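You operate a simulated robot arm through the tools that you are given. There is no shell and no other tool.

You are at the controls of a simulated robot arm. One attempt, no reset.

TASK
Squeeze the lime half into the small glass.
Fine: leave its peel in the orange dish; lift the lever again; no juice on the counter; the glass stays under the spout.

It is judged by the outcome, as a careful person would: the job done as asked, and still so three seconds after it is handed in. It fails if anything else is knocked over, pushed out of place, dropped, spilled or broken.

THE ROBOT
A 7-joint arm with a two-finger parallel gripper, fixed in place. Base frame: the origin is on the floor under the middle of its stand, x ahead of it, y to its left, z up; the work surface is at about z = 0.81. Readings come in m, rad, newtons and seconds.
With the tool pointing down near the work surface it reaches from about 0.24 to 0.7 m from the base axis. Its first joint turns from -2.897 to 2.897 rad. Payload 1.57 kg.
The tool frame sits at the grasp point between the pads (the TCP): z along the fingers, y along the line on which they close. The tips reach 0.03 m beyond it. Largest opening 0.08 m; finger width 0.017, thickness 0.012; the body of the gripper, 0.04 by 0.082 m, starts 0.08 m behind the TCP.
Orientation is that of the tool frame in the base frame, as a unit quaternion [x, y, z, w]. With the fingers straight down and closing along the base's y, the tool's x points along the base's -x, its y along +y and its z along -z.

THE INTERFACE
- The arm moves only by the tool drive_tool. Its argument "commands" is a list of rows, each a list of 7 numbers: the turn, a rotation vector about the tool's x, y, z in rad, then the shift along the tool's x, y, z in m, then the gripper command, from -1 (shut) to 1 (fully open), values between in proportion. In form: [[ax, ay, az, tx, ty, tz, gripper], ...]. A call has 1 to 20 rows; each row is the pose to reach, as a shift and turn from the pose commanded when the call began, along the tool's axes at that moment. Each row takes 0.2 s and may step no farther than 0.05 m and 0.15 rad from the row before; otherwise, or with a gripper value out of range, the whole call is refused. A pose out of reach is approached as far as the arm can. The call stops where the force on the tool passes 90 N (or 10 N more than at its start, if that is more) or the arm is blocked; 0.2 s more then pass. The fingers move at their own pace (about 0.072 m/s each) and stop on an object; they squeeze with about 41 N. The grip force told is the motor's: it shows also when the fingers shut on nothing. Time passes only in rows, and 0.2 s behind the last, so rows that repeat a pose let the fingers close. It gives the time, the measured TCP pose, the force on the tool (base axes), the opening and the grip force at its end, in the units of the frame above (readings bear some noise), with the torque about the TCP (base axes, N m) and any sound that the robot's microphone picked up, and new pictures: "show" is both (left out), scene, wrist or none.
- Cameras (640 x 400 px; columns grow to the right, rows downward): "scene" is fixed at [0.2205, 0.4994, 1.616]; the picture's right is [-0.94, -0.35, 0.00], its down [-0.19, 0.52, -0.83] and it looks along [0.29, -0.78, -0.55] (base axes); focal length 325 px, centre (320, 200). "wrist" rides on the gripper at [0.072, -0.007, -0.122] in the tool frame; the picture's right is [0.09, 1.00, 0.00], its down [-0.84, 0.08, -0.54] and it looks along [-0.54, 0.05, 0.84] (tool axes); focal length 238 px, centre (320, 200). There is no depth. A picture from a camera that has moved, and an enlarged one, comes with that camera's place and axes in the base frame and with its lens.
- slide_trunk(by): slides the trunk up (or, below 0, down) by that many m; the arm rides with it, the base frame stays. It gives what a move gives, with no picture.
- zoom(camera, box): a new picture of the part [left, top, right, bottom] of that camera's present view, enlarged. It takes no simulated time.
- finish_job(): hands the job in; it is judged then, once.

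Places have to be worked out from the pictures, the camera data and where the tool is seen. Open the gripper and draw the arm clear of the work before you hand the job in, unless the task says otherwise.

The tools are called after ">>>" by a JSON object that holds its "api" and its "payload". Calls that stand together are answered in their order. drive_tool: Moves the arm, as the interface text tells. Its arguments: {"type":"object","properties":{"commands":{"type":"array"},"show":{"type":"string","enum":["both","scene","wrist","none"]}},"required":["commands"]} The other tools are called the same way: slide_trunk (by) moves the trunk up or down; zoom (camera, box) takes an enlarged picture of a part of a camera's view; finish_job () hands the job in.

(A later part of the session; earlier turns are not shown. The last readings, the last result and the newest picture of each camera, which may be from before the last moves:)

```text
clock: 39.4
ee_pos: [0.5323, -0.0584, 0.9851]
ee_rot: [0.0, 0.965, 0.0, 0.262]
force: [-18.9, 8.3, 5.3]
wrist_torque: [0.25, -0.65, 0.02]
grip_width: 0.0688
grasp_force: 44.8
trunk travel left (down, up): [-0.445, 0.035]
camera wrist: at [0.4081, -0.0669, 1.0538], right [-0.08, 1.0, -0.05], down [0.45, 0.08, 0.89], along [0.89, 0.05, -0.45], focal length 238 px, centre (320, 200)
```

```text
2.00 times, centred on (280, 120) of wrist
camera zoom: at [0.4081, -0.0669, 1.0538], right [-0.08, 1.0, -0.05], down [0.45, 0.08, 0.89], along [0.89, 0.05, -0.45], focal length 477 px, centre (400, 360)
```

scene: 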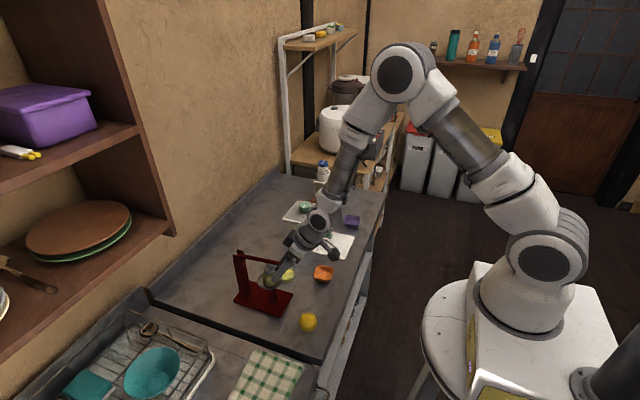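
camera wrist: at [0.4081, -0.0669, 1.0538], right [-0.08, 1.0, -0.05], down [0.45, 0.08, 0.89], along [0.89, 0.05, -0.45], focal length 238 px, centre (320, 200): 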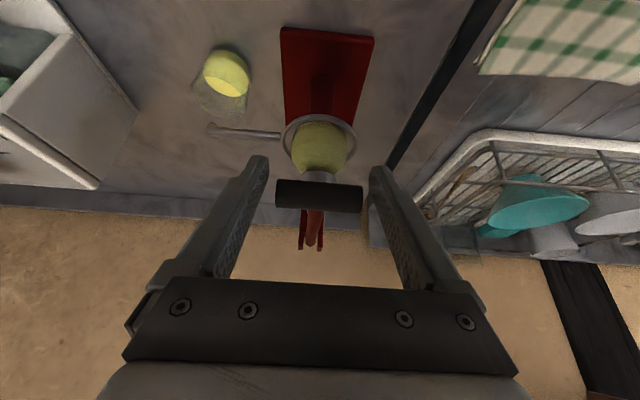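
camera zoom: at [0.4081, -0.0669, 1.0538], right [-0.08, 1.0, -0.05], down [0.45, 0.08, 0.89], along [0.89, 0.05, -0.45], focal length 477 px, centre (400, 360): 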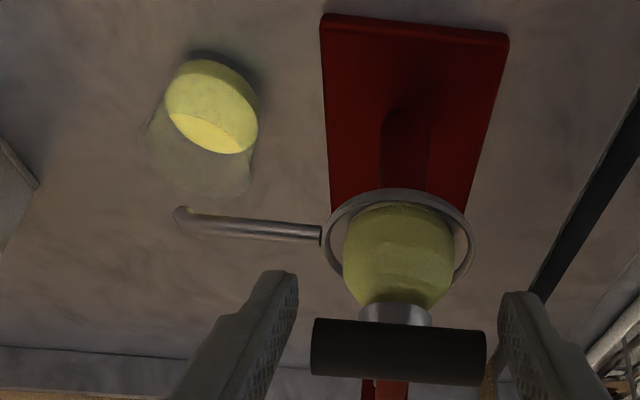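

The level stayed the same with light resistance. I press on a bit more, easing x by -3 mm since the lever pushes the tool that way, to be sure the half is fully squeezed.

>>> {"api": "drive_tool", "payload": {"commands": [[0, 0, 0, 0.0049, 0, 0.0034, 0.0], [0, 0, 0, 0.0082, 0, 0.0078, 0.0], [0, 0, 0, 0.0088, 0, 0.0091, 0.0], [0, 0, 0, 0.0088, 0, 0.0091, 0.0], [0, 0, 0, 0.0088, 0, 0.0091, 0.0]], "show": "both"}}

>>> {"api": "zoom", "payload": {"camera": "scene", "box": [240, 235, 320, 295]}}

```text
clock: 40.6
ee_pos: [0.5338, -0.0599, 0.9775]
ee_rot: [-0.001, 0.963, 0.0, 0.268]
force: [7.6, 14.1, 42.3]
wrist_torque: [0.19, -0.48, 0.27]
grip_width: 0.0691
grasp_force: 44.7
trunk travel left (down, up): [-0.445, 0.035]
camera wrist: at [0.4083, -0.0669, 1.0438], right [-0.08, 1.0, -0.05], down [0.44, 0.08, 0.9], along [0.9, 0.05, -0.44], focal length 238 px, centre (320, 200)
```

scene: 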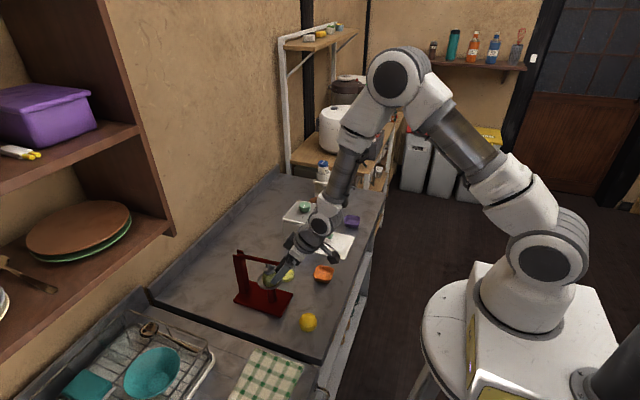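
wrist: 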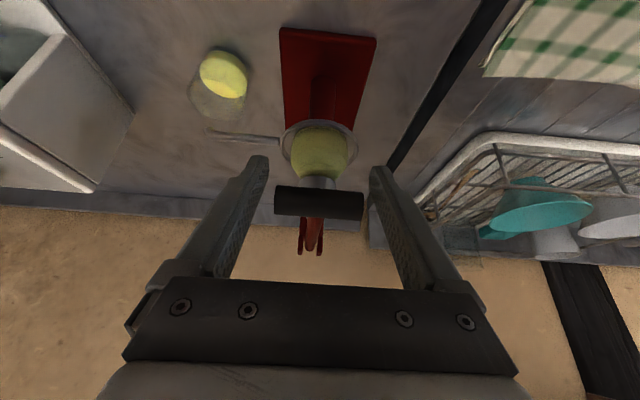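

```text
6.67 times, centred on (280, 265) of scene
camera zoom: at [0.2205, 0.4994, 1.616], right [-0.94, -0.35, 0.0], down [-0.19, 0.52, -0.83], along [0.29, -0.78, -0.55], focal length 2167 px, centre (587, -233)
```

zoom: 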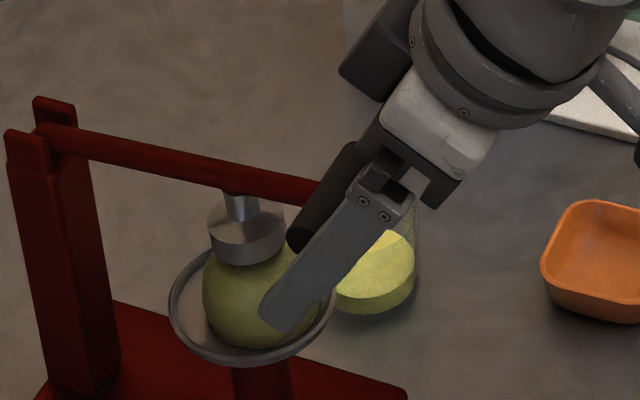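

The lever now meets a firm stop (42 N up) and the juice level is unchanged, so the lime is fully squeezed. I raise the lever back along the same arc, first to about 62 degrees, and look at the peel and glass.

>>> {"api": "drive_tool", "payload": {"commands": [[0, 0, 0, -0.0138, 0, -0.0177, 0.0], [0, 0, 0, -0.0261, 0, -0.0331, 0.0], [0, 0, 0, -0.0404, 0, -0.0467, 0.0], [0, 0, 0, -0.0565, 0, -0.0581, 0.0]], "show": "both"}}

>>> {"api": "zoom", "payload": {"camera": "scene", "box": [210, 200, 330, 320]}}

```text
clock: 41.6
ee_pos: [0.548, -0.0624, 1.051]
ee_rot: [0.001, 0.965, -0.001, 0.262]
force: [-0.2, -0.1, 1.1]
wrist_torque: [0.03, 0.05, 0.04]
grip_width: 0.0397
grasp_force: 0.1
trunk travel left (down, up): [-0.445, 0.035]
camera wrist: at [0.4246, -0.0689, 1.1202], right [-0.08, 1.0, -0.05], down [0.45, 0.08, 0.89], along [0.89, 0.05, -0.45], focal length 238 px, centre (320, 200)
```

scene: 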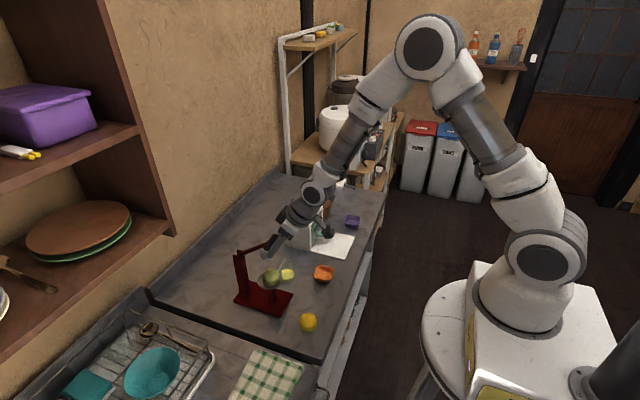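
wrist: 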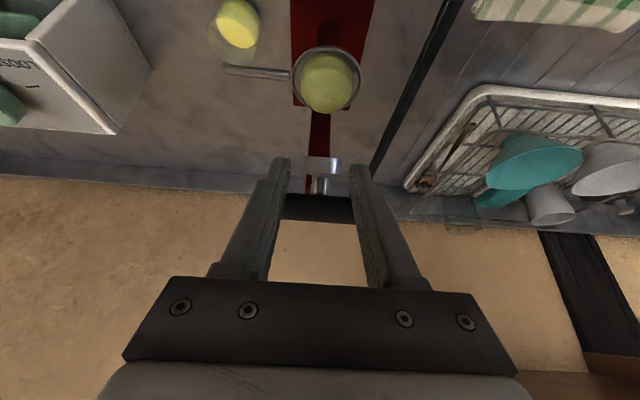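

```text
3.33 times, centred on (270, 260) of scene
camera zoom: at [0.2205, 0.4994, 1.616], right [-0.94, -0.35, 0.0], down [-0.19, 0.52, -0.83], along [0.29, -0.78, -0.55], focal length 1084 px, centre (487, 0)
```

zoom: 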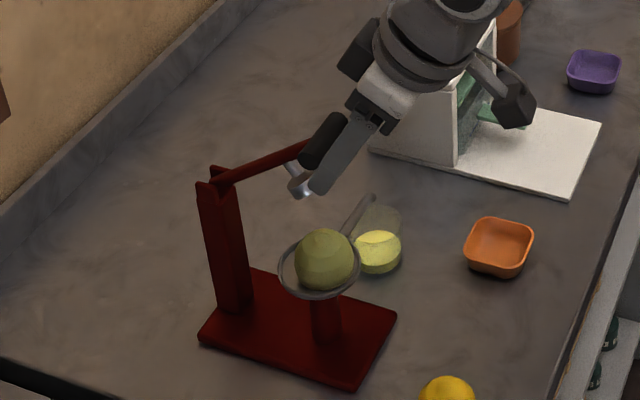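

The grip slid off the bar ends on the way up. The lever seems to stay at about 54 degrees on its own, with the bar near (0.567, 1.058), and the peel stayed in the cup. I wait briefly to see whether the lever moves by itself.

>>> {"api": "drive_tool", "payload": {"commands": [[0, 0, 0, 0, 0, 0, 0.0], [0, 0, 0, 0, 0, 0, 0.0]], "show": "both"}}

>>> {"api": "zoom", "payload": {"camera": "scene", "box": [220, 210, 310, 300]}}

>>> {"api": "zoom", "payload": {"camera": "wrist", "box": [240, 100, 400, 240]}}

```text
clock: 42.2
ee_pos: [0.5508, -0.0612, 1.0515]
ee_rot: [0.0, 0.965, 0.001, 0.262]
force: [-1.0, -0.3, -0.8]
wrist_torque: [-0.01, 0.03, 0.04]
grip_width: 0.0396
grasp_force: 0.1
trunk travel left (down, up): [-0.445, 0.035]
camera wrist: at [0.425, -0.0681, 1.1202], right [-0.08, 1.0, -0.05], down [0.45, 0.08, 0.89], along [0.89, 0.05, -0.45], focal length 238 px, centre (320, 200)
```

scene: 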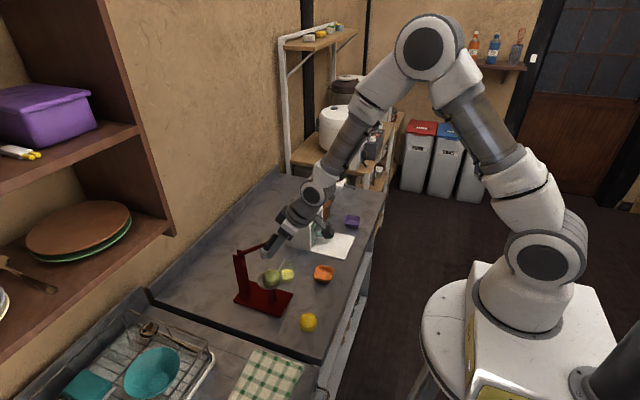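
wrist: 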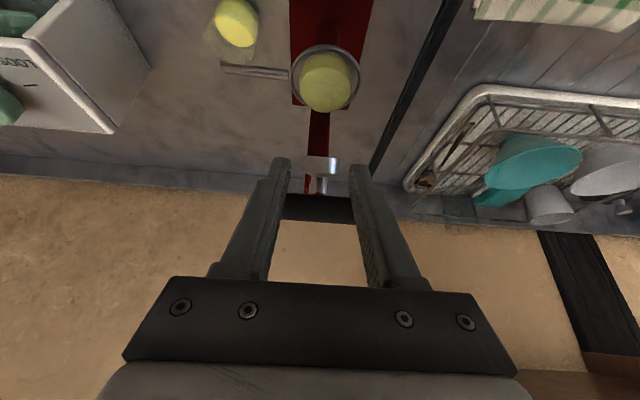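

```text
4.44 times, centred on (265, 255) of scene
camera zoom: at [0.2205, 0.4994, 1.616], right [-0.94, -0.35, 0.0], down [-0.19, 0.52, -0.83], along [0.29, -0.78, -0.55], focal length 1445 px, centre (564, -44)
```

zoom: 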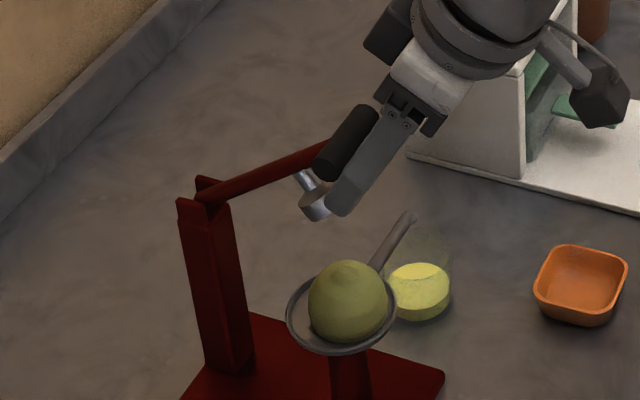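

```text
2.86 times, centred on (320, 170) of wrist
camera zoom: at [0.425, -0.0681, 1.1202], right [-0.08, 1.0, -0.05], down [0.45, 0.08, 0.89], along [0.89, 0.05, -0.45], focal length 681 px, centre (320, 286)
```

zoom: 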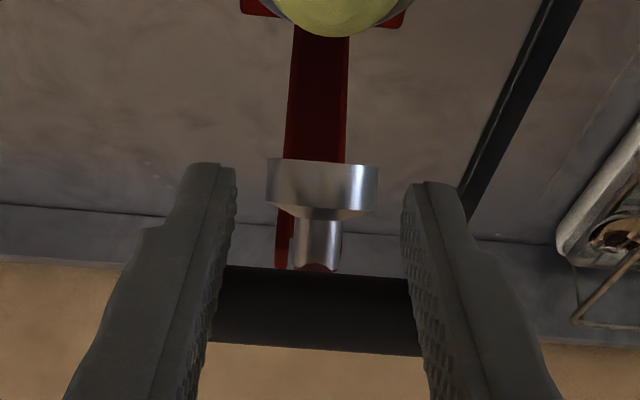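

The lever holds still with the bar lying on the forward, upper side of the fingers. I push it up along the arc from below with the fingers, drawing them back slightly so the tips stay clear of the presser.

>>> {"api": "drive_tool", "payload": {"commands": [[0, 0, 0, -0.0102, 0, -0.0059, 0.0], [0, 0, 0, -0.0244, 0, -0.0131, 0.0], [0, 0.05, 0, -0.0395, 0, -0.0195, 0.0], [0, 0.11, 0, -0.0551, 0, -0.0237, 0.0], [0, 0.17, 0, -0.0713, 0, -0.0261, 0.0]], "show": "both"}}

>>> {"api": "zoom", "payload": {"camera": "scene", "box": [210, 180, 320, 300]}}

```text
clock: 43.4
ee_pos: [0.5996, -0.0604, 1.1102]
ee_rot: [-0.001, 0.984, 0.0, 0.178]
force: [-0.2, -0.3, 0.5]
wrist_torque: [0.01, 0.01, 0.0]
grip_width: 0.0399
grasp_force: 0.2
trunk travel left (down, up): [-0.445, 0.035]
camera wrist: at [0.4884, -0.0674, 1.1996], right [-0.09, 1.0, -0.03], down [0.59, 0.08, 0.8], along [0.8, 0.05, -0.6], focal length 238 px, centre (320, 200)
```

scene: 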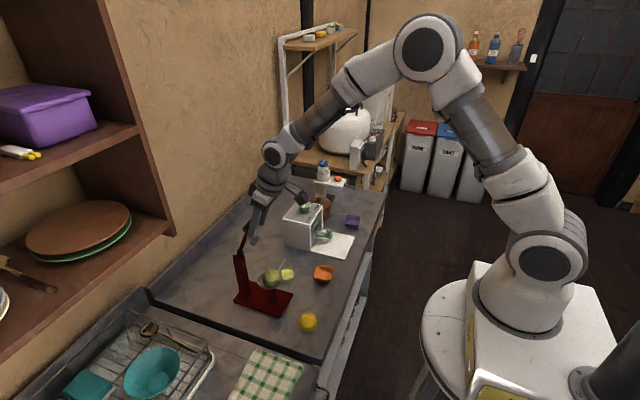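
wrist: 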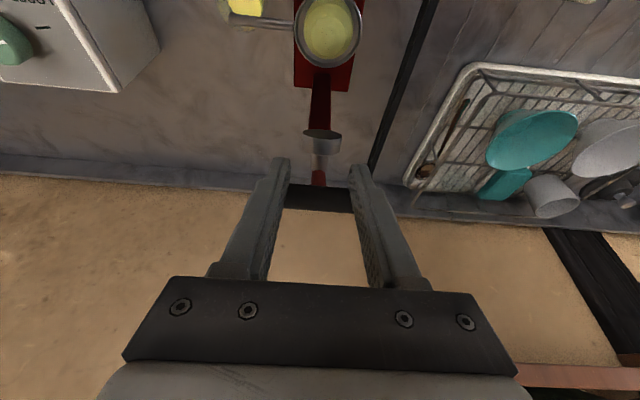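

```text
3.33 times, centred on (265, 240) of scene
camera zoom: at [0.2205, 0.4994, 1.616], right [-0.94, -0.35, 0.0], down [-0.19, 0.52, -0.83], along [0.29, -0.78, -0.55], focal length 1084 px, centre (503, 67)
```

zoom: 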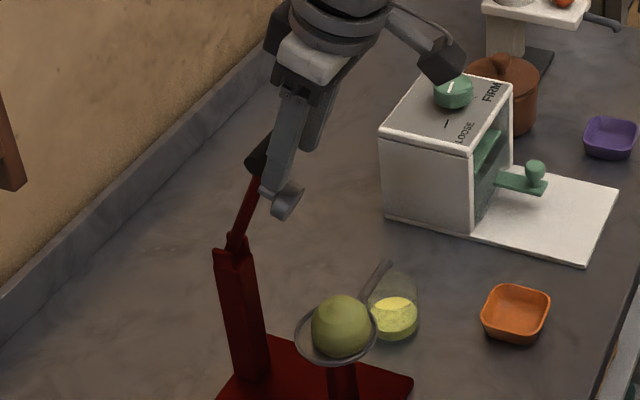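

The lever rises easily with almost no force. I continue pushing up and back to its rest just past vertical.

>>> {"api": "drive_tool", "payload": {"commands": [[0, 0.06, 0, -0.0157, 0, -0.0017, 0.0], [0, 0.12, 0, -0.0315, 0, -0.0015, 0.0], [0, 0.18, 0, -0.0471, 0, 0.0001, 0.0], [0, 0.24, 0, -0.0624, 0, 0.0033, 0.0], [0, 0.28, 0, -0.077, 0, 0.0083, 0.0], [0, 0.28, 0, -0.077, 0, 0.0083, 0.0]], "show": "both"}}

>>> {"api": "zoom", "payload": {"camera": "scene", "box": [190, 160, 310, 290]}}

```text
clock: 44.8
ee_pos: [0.6734, -0.0609, 1.1281]
ee_rot: [0.0, 0.999, 0.0, 0.038]
force: [-6.4, -0.2, -1.6]
wrist_torque: [0.06, 0.13, 0.0]
grip_width: 0.04
grasp_force: 0.1
trunk travel left (down, up): [-0.445, 0.035]
camera wrist: at [0.5917, -0.0677, 1.2449], right [-0.09, 1.0, -0.01], down [0.79, 0.08, 0.6], along [0.6, 0.05, -0.8], focal length 238 px, centre (320, 200)
```

scene: 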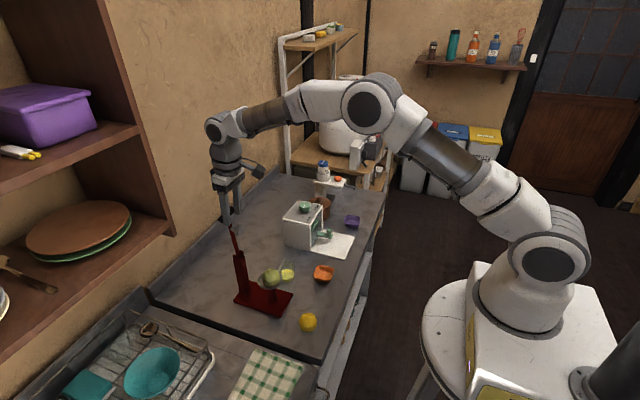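
wrist: 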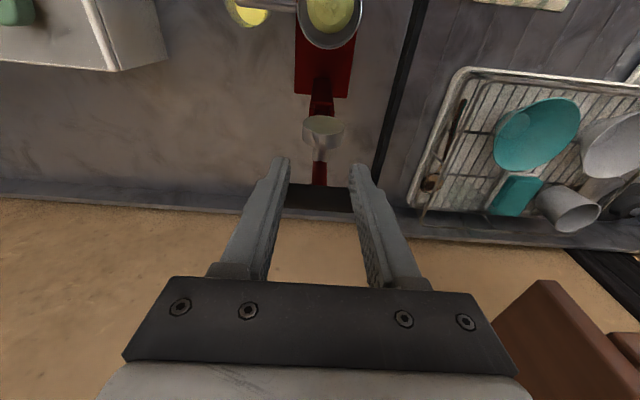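

```text
3.08 times, centred on (250, 225) of scene
camera zoom: at [0.2205, 0.4994, 1.616], right [-0.94, -0.35, 0.0], down [-0.19, 0.52, -0.83], along [0.29, -0.78, -0.55], focal length 1000 px, centre (535, 123)
```

zoom: 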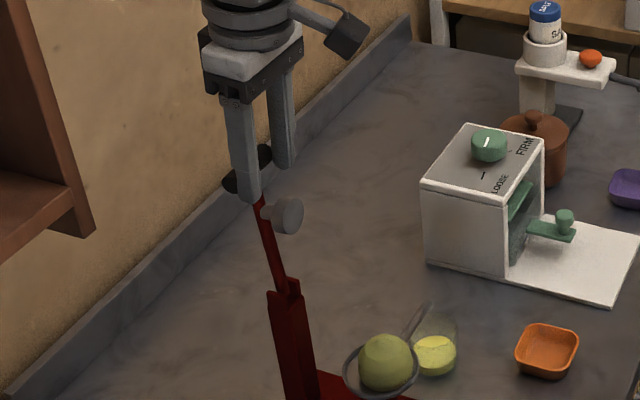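

The lever is back at its rest stop. I ease the fingers off the bar, rise and back away, and check that it stays up.

>>> {"api": "drive_tool", "payload": {"commands": [[0, 0, 0, 0.008, 0, -0.0006, 0.0], [0, 0, 0, 0.0134, 0, -0.0211, 0.0], [0, 0, 0, 0.0251, 0, -0.0622, 0.0], [0, 0, 0, 0.0634, 0, -0.0853, 0.0], [0, 0, 0, 0.1024, 0, -0.0985, 0.3], [0, 0, 0, 0.1423, 0, -0.1017, 0.7], [0, 0, 0, 0.1722, 0, -0.1041, 0.7], [0, 0, 0, 0.1722, 0, -0.1041, 0.7]], "show": "both"}}

>>> {"api": "zoom", "payload": {"camera": "scene", "box": [200, 190, 330, 310]}}

>>> {"api": "zoom", "payload": {"camera": "wrist", "box": [200, 40, 440, 260]}}

```text
clock: 46.6
ee_pos: [0.4948, -0.0607, 1.2175]
ee_rot: [0.0, 0.999, -0.001, 0.041]
force: [0.6, 0.3, 0.0]
wrist_torque: [0.03, 0.05, -0.03]
grip_width: 0.0682
grasp_force: 0.1
trunk travel left (down, up): [-0.445, 0.035]
camera wrist: at [0.4133, -0.0667, 1.3343], right [-0.09, 1.0, -0.01], down [0.79, 0.08, 0.61], along [0.61, 0.05, -0.79], focal length 238 px, centre (320, 200)
```

scene: 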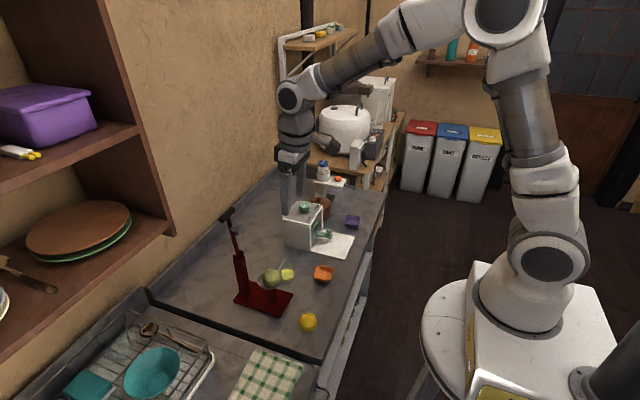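
wrist: 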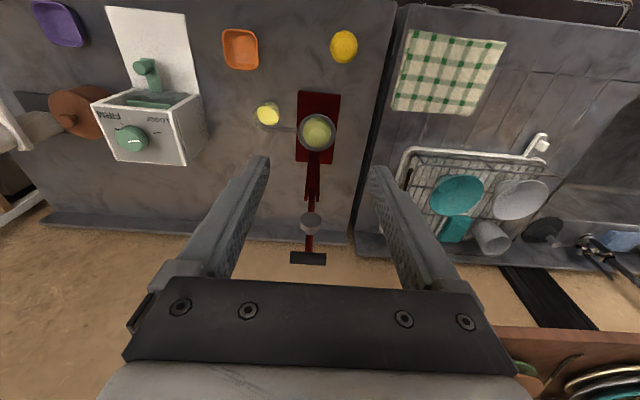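

```text
3.33 times, centred on (265, 250) of scene
camera zoom: at [0.2205, 0.4994, 1.616], right [-0.94, -0.35, 0.0], down [-0.19, 0.52, -0.83], along [0.29, -0.78, -0.55], focal length 1084 px, centre (503, 33)
```

zoom: 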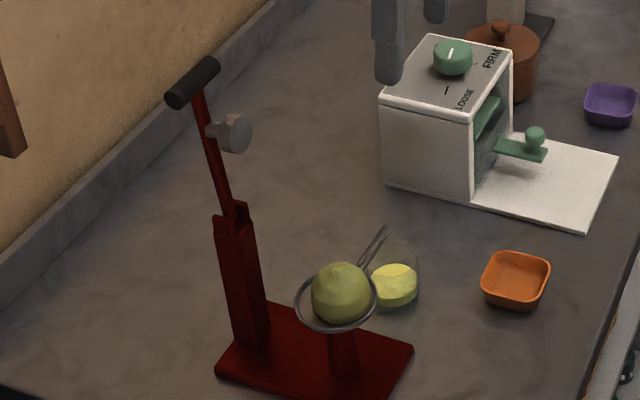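

```text
1.82 times, centred on (320, 150) of wrist
camera zoom: at [0.4133, -0.0667, 1.3343], right [-0.09, 1.0, -0.01], down [0.79, 0.08, 0.61], along [0.61, 0.05, -0.79], focal length 433 px, centre (320, 291)
```

zoom: 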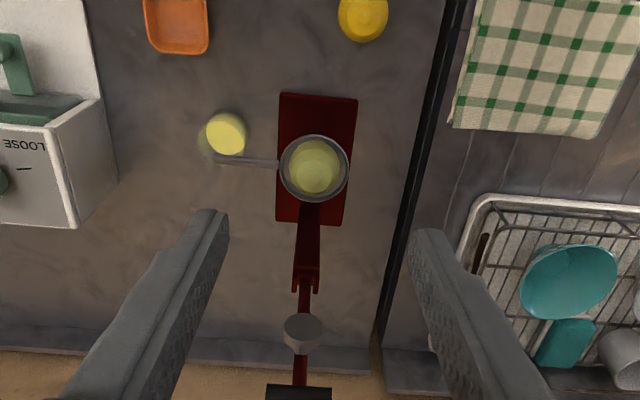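

The lever is up as it was at the start, the juice is in the glass, and the peel sits in the cup. I move in front of and above the cup with the 0.3 rad tilt to fetch the peel.

>>> {"api": "drive_tool", "payload": {"commands": [[0, -0.05, 0, 0.0036, 0, 0.0449, 0.7], [0, -0.1, 0, 0.0072, 0, 0.0897, 0.7], [0, -0.16, 0, 0.0008, 0, 0.1354, 0.7], [0, -0.22, 0, -0.0109, 0, 0.1764, 0.7], [0, -0.22, 0, -0.0285, 0, 0.2079, 0.7], [0, -0.22, 0, -0.0529, 0, 0.2224, 0.7], [0, -0.22, 0, -0.0529, 0, 0.2224, 0.7]], "show": "both"}}

>>> {"api": "zoom", "payload": {"camera": "wrist", "box": [200, 60, 440, 260]}}

>>> {"api": "zoom", "payload": {"camera": "scene", "box": [235, 225, 315, 305]}}

```text
clock: 48.2
ee_pos: [0.5665, -0.0611, 0.9998]
ee_rot: [0.0, 0.989, -0.001, 0.15]
force: [-0.2, 0.2, 0.2]
wrist_torque: [0.02, -0.01, -0.04]
grip_width: 0.068
grasp_force: 0.0
trunk travel left (down, up): [-0.445, 0.035]
camera wrist: at [0.4597, -0.0681, 1.0954], right [-0.09, 1.0, -0.03], down [0.64, 0.08, 0.77], along [0.76, 0.05, -0.64], focal length 238 px, centre (320, 200)
```

scene: 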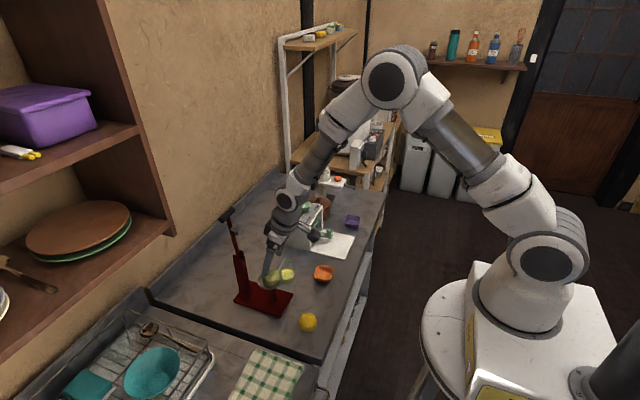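
wrist: 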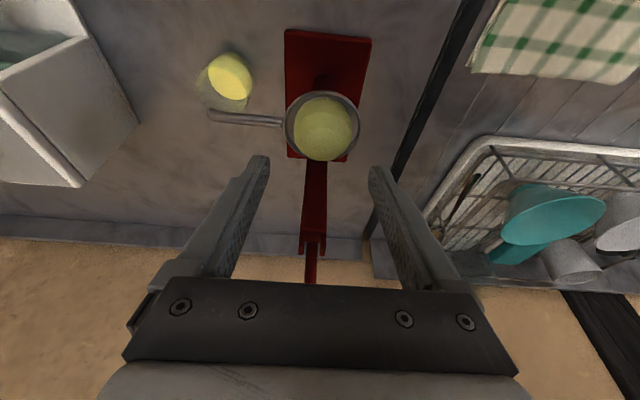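

```text
2.00 times, centred on (320, 160) of wrist
camera zoom: at [0.4597, -0.0681, 1.0954], right [-0.09, 1.0, -0.03], down [0.64, 0.08, 0.77], along [0.76, 0.05, -0.64], focal length 477 px, centre (320, 280)
```

zoom: 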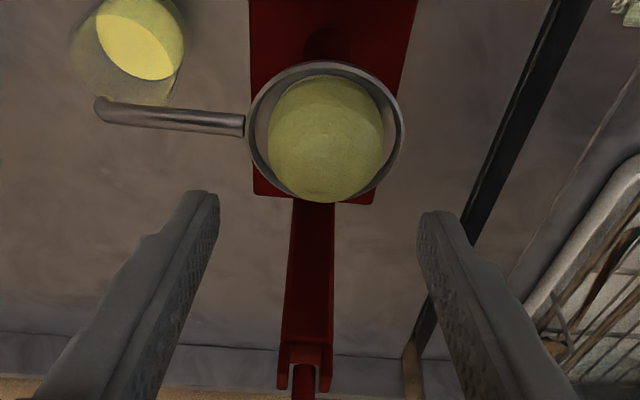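

```text
5.00 times, centred on (275, 265) of scene
camera zoom: at [0.2205, 0.4994, 1.616], right [-0.94, -0.35, 0.0], down [-0.19, 0.52, -0.83], along [0.29, -0.78, -0.55], focal length 1625 px, centre (545, -125)
```

zoom: 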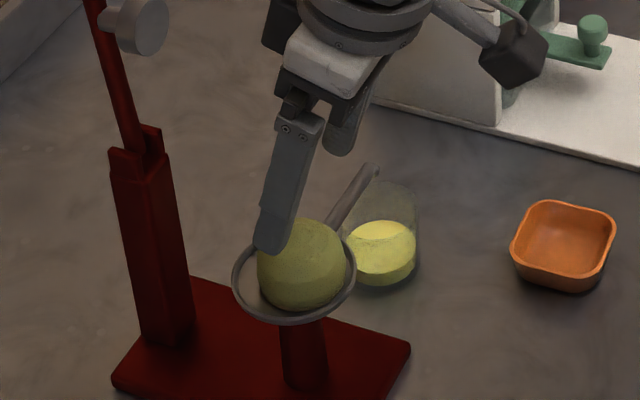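

The peel is centred in the cup at about (0.580, -0.0605), with the same width as before. I descend to z 0.948, the height that cleared the rim earlier, with a 0.062 m opening.

>>> {"api": "drive_tool", "payload": {"commands": [[0, 0, 0, 0.003, 0.0003, 0.015, 0.55], [0, 0, 0, 0.006, 0.0005, 0.0296, 0.55], [0, 0, 0, 0.0085, 0.0005, 0.041, 0.55], [0, 0, 0, 0.0104, 0.0005, 0.0507, 0.55], [0, 0, 0, 0.0104, 0.0005, 0.0507, 0.55]], "show": "both"}}

>>> {"api": "zoom", "payload": {"camera": "wrist", "box": [200, 60, 440, 260]}}

>>> {"api": "zoom", "payload": {"camera": "scene", "box": [235, 235, 315, 305]}}

```text
clock: 49.4
ee_pos: [0.571, -0.0608, 0.9497]
ee_rot: [0.0, 0.989, 0.0, 0.15]
force: [-0.1, -0.1, -0.7]
wrist_torque: [-0.01, -0.01, 0.02]
grip_width: 0.0618
grasp_force: 0.1
trunk travel left (down, up): [-0.445, 0.035]
camera wrist: at [0.4645, -0.0677, 1.0456], right [-0.09, 1.0, -0.03], down [0.64, 0.08, 0.77], along [0.76, 0.05, -0.64], focal length 238 px, centre (320, 200)
```

scene: 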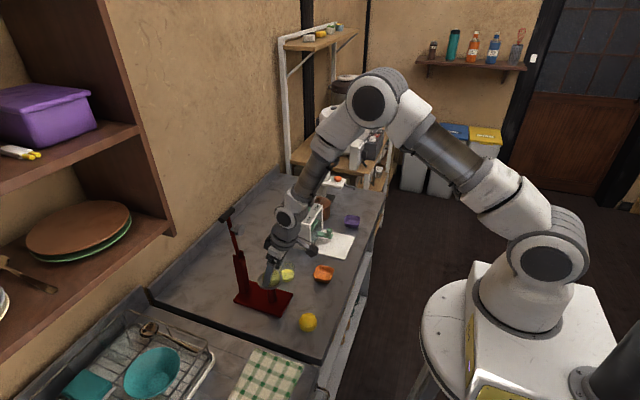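
wrist: 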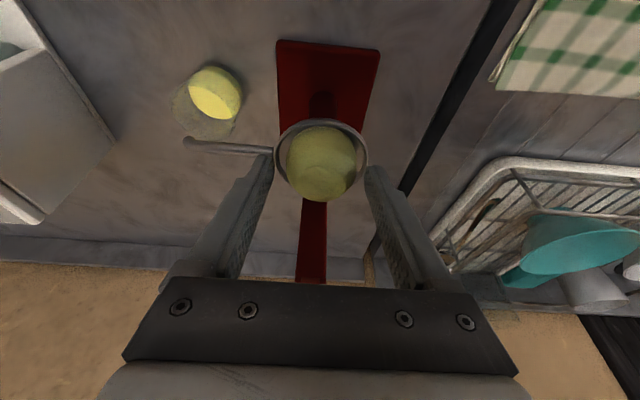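

```text
2.00 times, centred on (320, 160) of wrist
camera zoom: at [0.4645, -0.0677, 1.0456], right [-0.09, 1.0, -0.03], down [0.64, 0.08, 0.77], along [0.76, 0.05, -0.64], focal length 477 px, centre (320, 280)
```

zoom: 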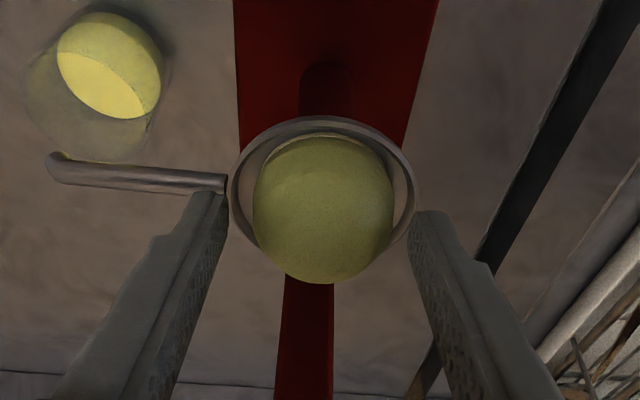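

```text
5.71 times, centred on (275, 270) of scene
camera zoom: at [0.2205, 0.4994, 1.616], right [-0.94, -0.35, 0.0], down [-0.19, 0.52, -0.83], along [0.29, -0.78, -0.55], focal length 1857 px, centre (577, -200)
```

zoom: 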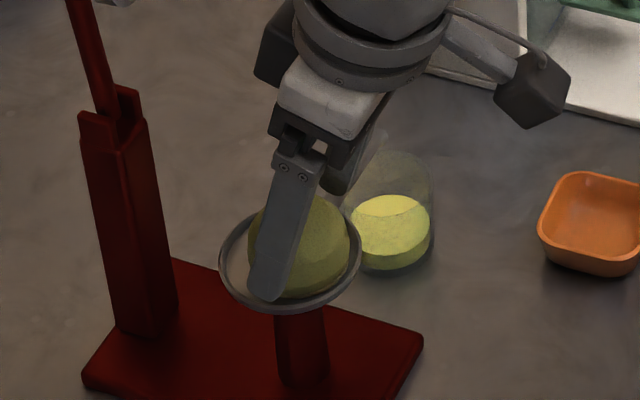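

The fingers flank the peel just above the rim without contact. I lower 1.5 mm more and close on the peel.

>>> {"api": "drive_tool", "payload": {"commands": [[0, 0, 0, 0.0004, 0.0003, 0.0014, 0.55], [0, 0, 0, 0.0004, 0.0003, 0.0014, 0.3], [0, 0, 0, 0.0004, 0.0003, 0.0014, 0.0], [0, 0, 0, 0.0004, 0.0003, 0.0014, -0.1], [0, 0, 0, 0.0004, 0.0003, 0.0014, -0.1]], "show": "wrist"}}

>>> {"api": "zoom", "payload": {"camera": "wrist", "box": [200, 60, 440, 260]}}

```text
clock: 50.6
ee_pos: [0.5692, -0.0607, 0.9483]
ee_rot: [0.0, 0.989, 0.0, 0.15]
force: [0.9, 1.0, 0.5]
wrist_torque: [0.01, 0.01, -0.02]
grip_width: 0.0474
grasp_force: 40.8
trunk travel left (down, up): [-0.445, 0.035]
camera wrist: at [0.4642, -0.067, 1.0442], right [-0.09, 1.0, -0.03], down [0.64, 0.08, 0.77], along [0.76, 0.05, -0.64], focal length 238 px, centre (320, 200)
```

wrist: 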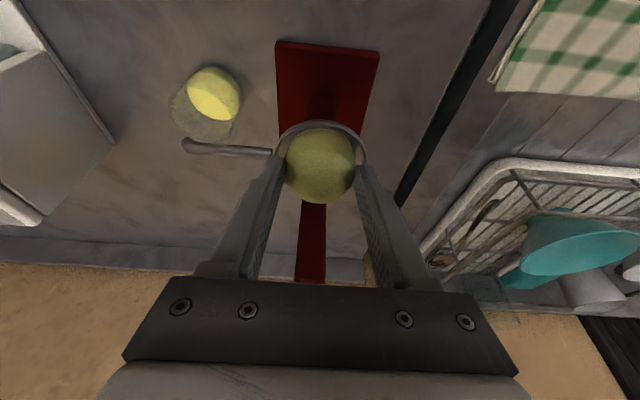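

```text
2.00 times, centred on (320, 160) of wrist
camera zoom: at [0.4642, -0.067, 1.0442], right [-0.09, 1.0, -0.03], down [0.64, 0.08, 0.77], along [0.76, 0.05, -0.64], focal length 477 px, centre (320, 280)
```

zoom: 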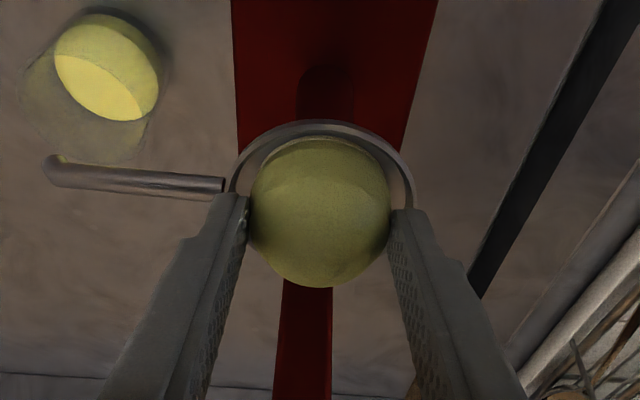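

The peel is gripped (0.0474 m, 41 N). I lift slowly and check that it comes along.

>>> {"api": "drive_tool", "payload": {"commands": [[0, 0, 0, -0.0015, 0, -0.0048, -0.1], [0, 0, 0, -0.003, 0, -0.0096, -0.1], [0, 0, 0, -0.0059, 0, -0.0191, -0.1], [0, 0, 0, -0.0118, 0, -0.0382, -0.1], [0, 0, 0, -0.0118, 0, -0.0382, -0.1]], "show": "both"}}

>>> {"api": "zoom", "payload": {"camera": "wrist", "box": [200, 60, 440, 260]}}

>>> {"api": "zoom", "payload": {"camera": "scene", "box": [235, 225, 335, 305]}}

```text
clock: 51.8
ee_pos: [0.5682, -0.0606, 0.9882]
ee_rot: [0.0, 0.989, 0.001, 0.149]
force: [-0.3, 0.2, -0.7]
wrist_torque: [0.02, -0.01, 0.01]
grip_width: 0.0474
grasp_force: 41.2
trunk travel left (down, up): [-0.445, 0.035]
camera wrist: at [0.464, -0.0673, 1.0839], right [-0.09, 1.0, -0.03], down [0.64, 0.08, 0.77], along [0.76, 0.05, -0.64], focal length 238 px, centre (320, 200)
```

scene: 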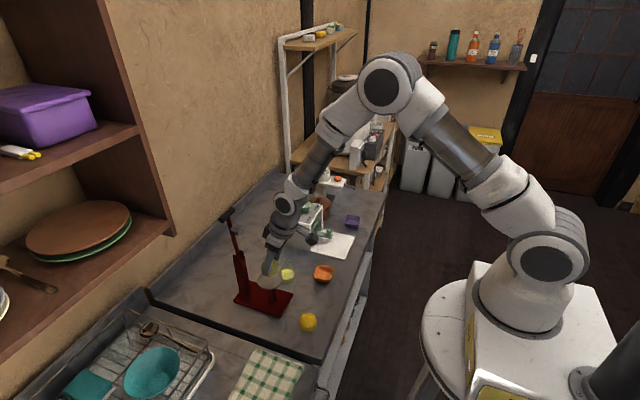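
wrist: 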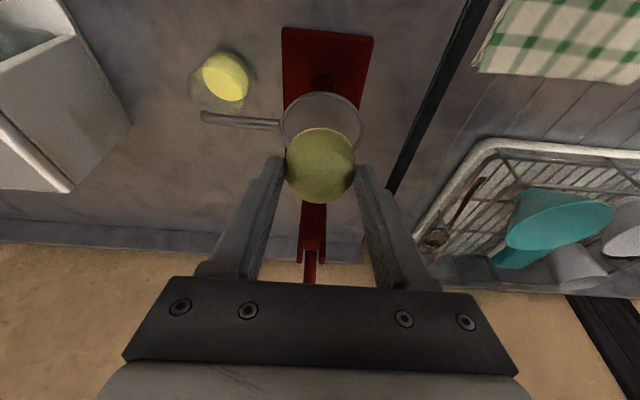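

```text
2.00 times, centred on (320, 160) of wrist
camera zoom: at [0.464, -0.0673, 1.0839], right [-0.09, 1.0, -0.03], down [0.64, 0.08, 0.77], along [0.76, 0.05, -0.64], focal length 477 px, centre (320, 280)
```

zoom: 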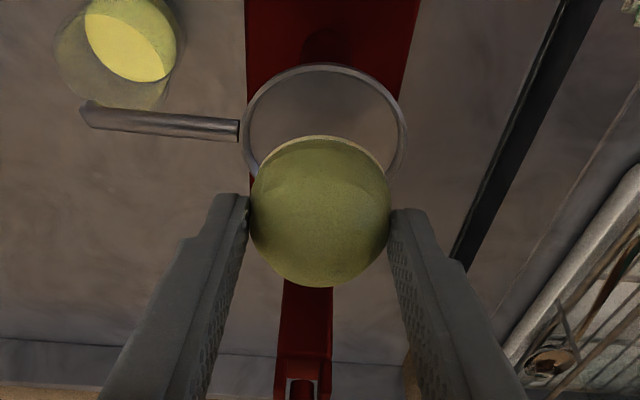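

```text
5.00 times, centred on (285, 265) of scene
camera zoom: at [0.2205, 0.4994, 1.616], right [-0.94, -0.35, 0.0], down [-0.19, 0.52, -0.83], along [0.29, -0.78, -0.55], focal length 1625 px, centre (495, -125)
```

zoom: 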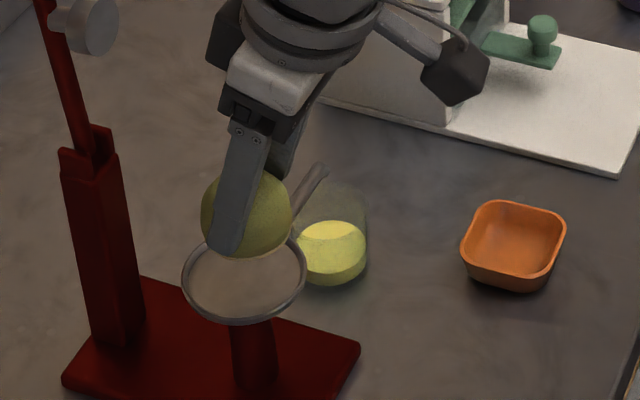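

The peel is firmly held clear of the cup. I carry it back and across at safe height to hover over the orange dish at about (0.471, -0.208).

>>> {"api": "drive_tool", "payload": {"commands": [[0, 0, 0, 0.0252, -0.005, -0.0204, -0.1], [0, 0, 0, 0.0538, -0.03, -0.0292, -0.1], [0, 0, 0, 0.0777, -0.065, -0.0366, -0.1], [0, 0, 0, 0.094, -0.1, -0.0344, -0.1], [0, 0, 0, 0.1062, -0.13, -0.0223, -0.1], [0, 0, 0, 0.1121, -0.1475, -0.0032, -0.1], [0, 0, 0, 0.1121, -0.1475, -0.0032, -0.1]], "show": "both"}}

>>> {"api": "zoom", "payload": {"camera": "wrist", "box": [200, 60, 440, 260]}}

>>> {"api": "zoom", "payload": {"camera": "scene", "box": [270, 225, 370, 305]}}

```text
clock: 53.4
ee_pos: [0.461, -0.2095, 0.9581]
ee_rot: [0.0, 0.989, -0.001, 0.149]
force: [0.1, -0.3, 0.0]
wrist_torque: [0.0, 0.01, 0.0]
grip_width: 0.0473
grasp_force: 40.6
trunk travel left (down, up): [-0.445, 0.035]
camera wrist: at [0.3548, -0.2157, 1.0538], right [-0.09, 1.0, -0.03], down [0.64, 0.08, 0.77], along [0.76, 0.05, -0.64], focal length 238 px, centre (320, 200)
```

scene: 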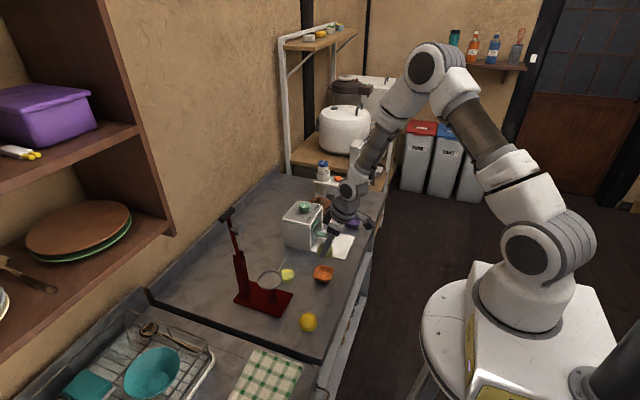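
wrist: 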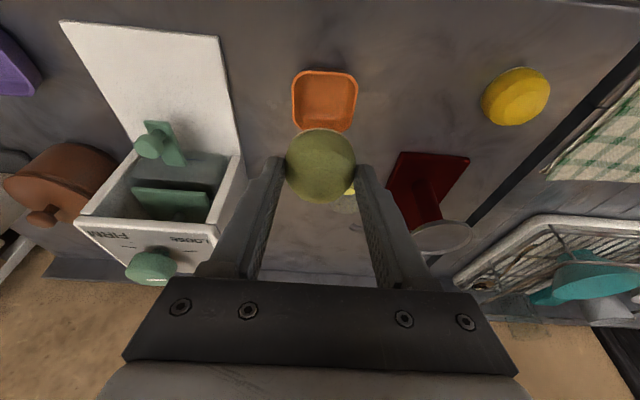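

```text
2.00 times, centred on (320, 160) of wrist
camera zoom: at [0.3548, -0.2157, 1.0538], right [-0.09, 1.0, -0.03], down [0.64, 0.08, 0.77], along [0.76, 0.05, -0.64], focal length 477 px, centre (320, 280)
```

zoom: 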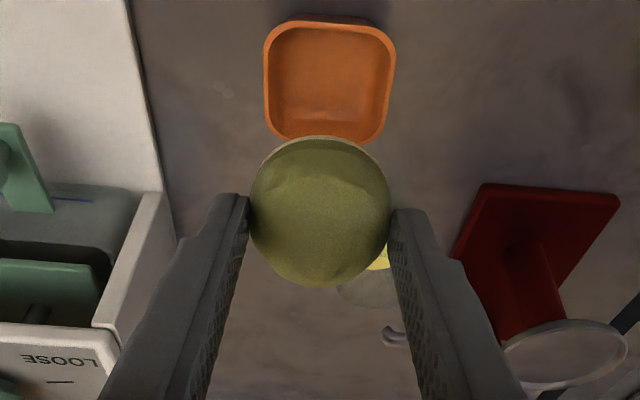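

```text
5.00 times, centred on (320, 265) of scene
camera zoom: at [0.2205, 0.4994, 1.616], right [-0.94, -0.35, 0.0], down [-0.19, 0.52, -0.83], along [0.29, -0.78, -0.55], focal length 1625 px, centre (320, -125)
```

zoom: 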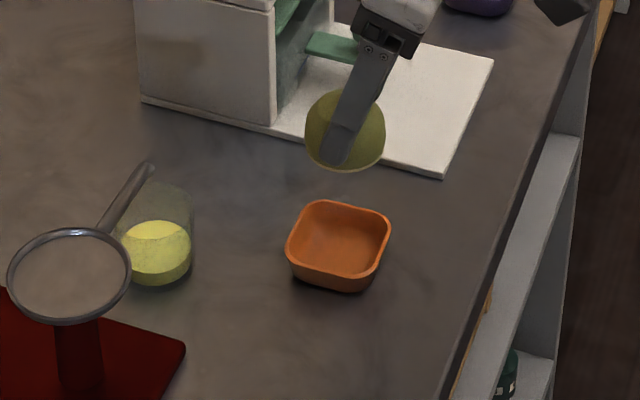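

I zoom tightly on the dish to fix its rim and centre before lowering.

>>> {"api": "zoom", "payload": {"camera": "wrist", "box": [270, 60, 380, 150]}}

>>> {"api": "zoom", "payload": {"camera": "scene", "box": [300, 255, 350, 295]}}

```text
4.44 times, centred on (325, 105) of wrist
camera zoom: at [0.3548, -0.2157, 1.0538], right [-0.09, 1.0, -0.03], down [0.64, 0.08, 0.77], along [0.76, 0.05, -0.64], focal length 1059 px, centre (298, 622)
```

zoom: 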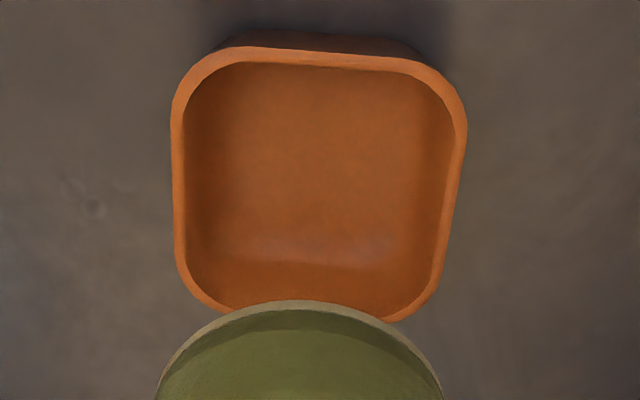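

```text
10.00 times, centred on (325, 275) of scene
camera zoom: at [0.2205, 0.4994, 1.616], right [-0.94, -0.35, 0.0], down [-0.19, 0.52, -0.83], along [0.29, -0.78, -0.55], focal length 3250 px, centre (270, -550)
```

zoom: 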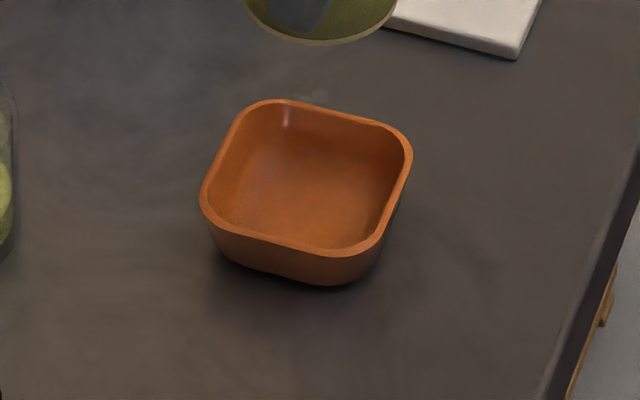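

The dish rim centre works out at (0.473, -0.2086) with an inside of about 0.056 m, and the peel is now at about (0.470, -0.210). I shift +3 mm in x and +1.3 mm in y and lower to z 0.89 to check alignment.

>>> {"api": "drive_tool", "payload": {"commands": [[0, 0, 0, 0.0037, 0.0007, 0.0205, -0.1], [0, 0, 0, 0.0105, 0.0013, 0.0391, -0.1], [0, 0, 0, 0.0172, 0.0013, 0.0659, -0.1], [0, 0, 0, 0.0172, 0.0013, 0.0659, -0.1]], "show": "both"}}

>>> {"api": "zoom", "payload": {"camera": "wrist", "box": [260, 80, 380, 220]}}

>>> {"api": "zoom", "payload": {"camera": "scene", "box": [295, 240, 355, 295]}}

```text
clock: 54.4
ee_pos: [0.4654, -0.2056, 0.8912]
ee_rot: [0.0, 0.989, 0.0, 0.148]
force: [0.3, 0.4, -0.2]
wrist_torque: [0.03, 0.0, 0.03]
grip_width: 0.0473
grasp_force: 40.8
trunk travel left (down, up): [-0.445, 0.035]
camera wrist: at [0.3589, -0.2123, 0.9858], right [-0.09, 1.0, -0.03], down [0.64, 0.08, 0.77], along [0.76, 0.05, -0.64], focal length 238 px, centre (320, 200)
```

scene: 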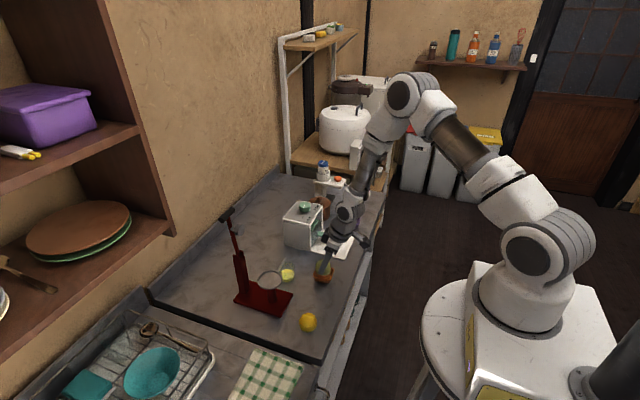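
wrist: 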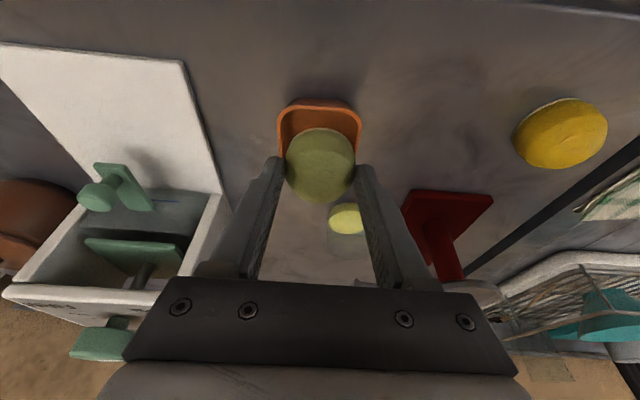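

```text
2.86 times, centred on (320, 150) of wrist
camera zoom: at [0.3589, -0.2123, 0.9858], right [-0.09, 1.0, -0.03], down [0.64, 0.08, 0.77], along [0.76, 0.05, -0.64], focal length 681 px, centre (320, 343)
```

zoom: 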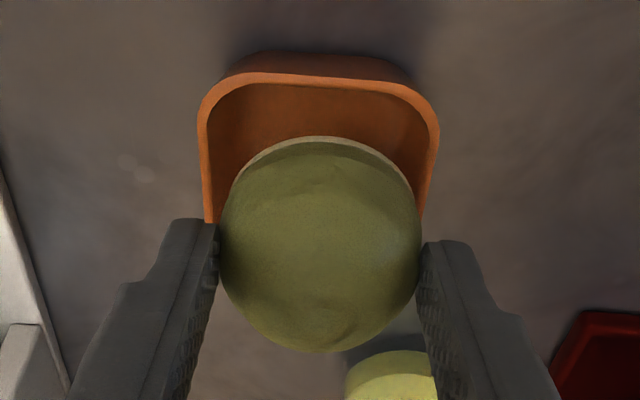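

```text
7.27 times, centred on (325, 268) of scene
camera zoom: at [0.2205, 0.4994, 1.616], right [-0.94, -0.35, 0.0], down [-0.19, 0.52, -0.83], along [0.29, -0.78, -0.55], focal length 2364 px, centre (284, -291)
```

zoom: 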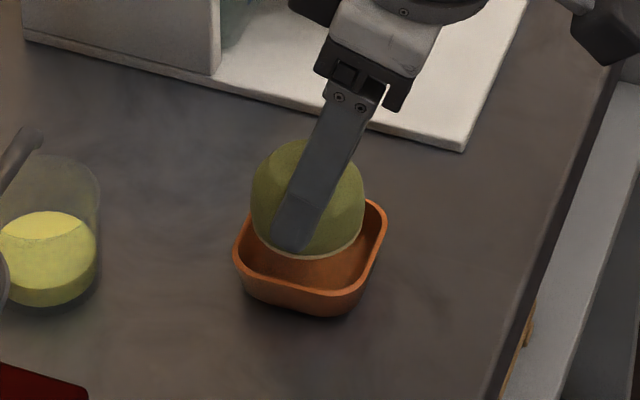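

In x the peel is aligned with the dish (both 0.473). In y it is about 2 mm off, so I correct that and lower another 20 mm, watching the force.

>>> {"api": "drive_tool", "payload": {"commands": [[0, 0, 0, 0.0015, -0.002, 0.0048, -0.1], [0, 0, 0, 0.003, -0.002, 0.0096, -0.1], [0, 0, 0, 0.0045, -0.002, 0.0144, -0.1], [0, 0, 0, 0.0059, -0.002, 0.0191, -0.1], [0, 0, 0, 0.0059, -0.002, 0.0191, -0.1]], "show": "both"}}

>>> {"api": "zoom", "payload": {"camera": "wrist", "box": [260, 80, 380, 220]}}

>>> {"api": "zoom", "payload": {"camera": "scene", "box": [295, 240, 355, 295]}}

```text
clock: 55.6
ee_pos: [0.4646, -0.2074, 0.8699]
ee_rot: [-0.001, 0.989, -0.001, 0.15]
force: [-1.2, -0.5, 0.1]
wrist_torque: [-0.02, -0.01, 0.0]
grip_width: 0.0472
grasp_force: 41.3
trunk travel left (down, up): [-0.445, 0.035]
camera wrist: at [0.3591, -0.2152, 0.9653], right [-0.09, 1.0, -0.03], down [0.64, 0.08, 0.77], along [0.76, 0.05, -0.64], focal length 238 px, centre (320, 200)
```

scene: 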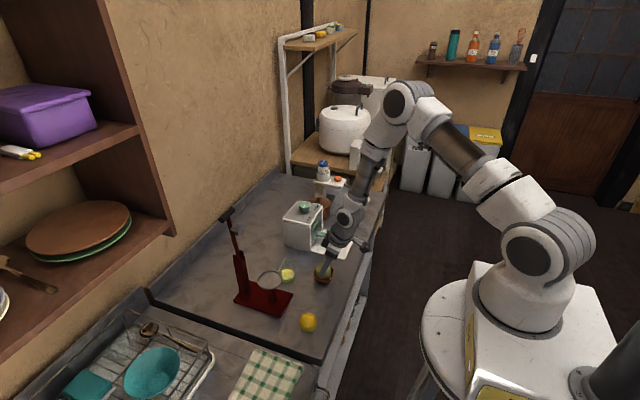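
wrist: 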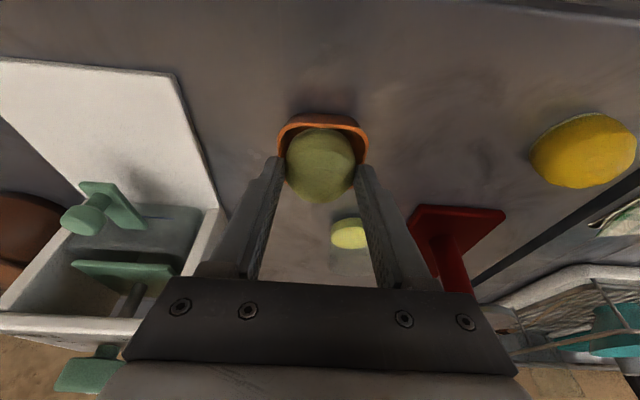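

```text
2.86 times, centred on (320, 150) of wrist
camera zoom: at [0.3591, -0.2152, 0.9653], right [-0.09, 1.0, -0.03], down [0.64, 0.08, 0.77], along [0.76, 0.05, -0.64], focal length 681 px, centre (320, 343)
```

zoom: 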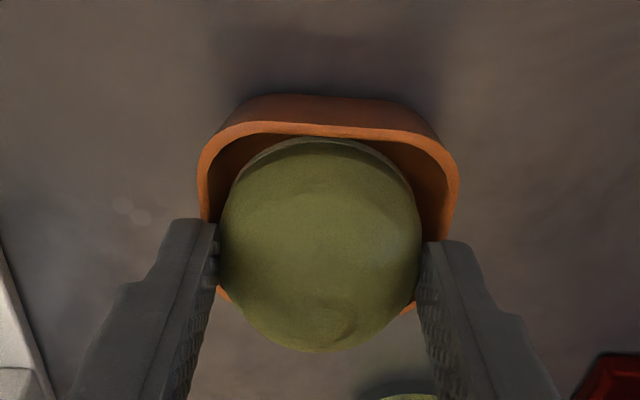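

```text
7.27 times, centred on (325, 268) of scene
camera zoom: at [0.2205, 0.4994, 1.616], right [-0.94, -0.35, 0.0], down [-0.19, 0.52, -0.83], along [0.29, -0.78, -0.55], focal length 2364 px, centre (284, -291)
```

zoom: 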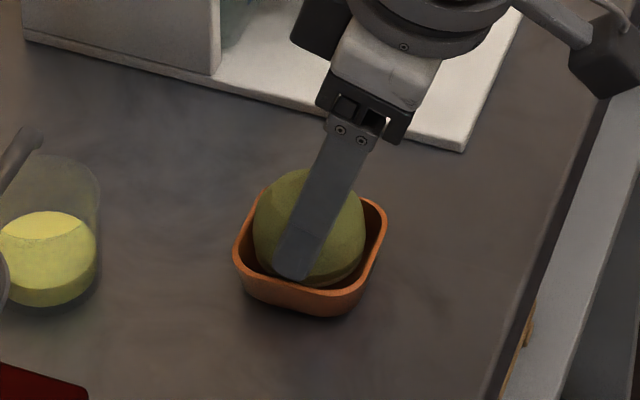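

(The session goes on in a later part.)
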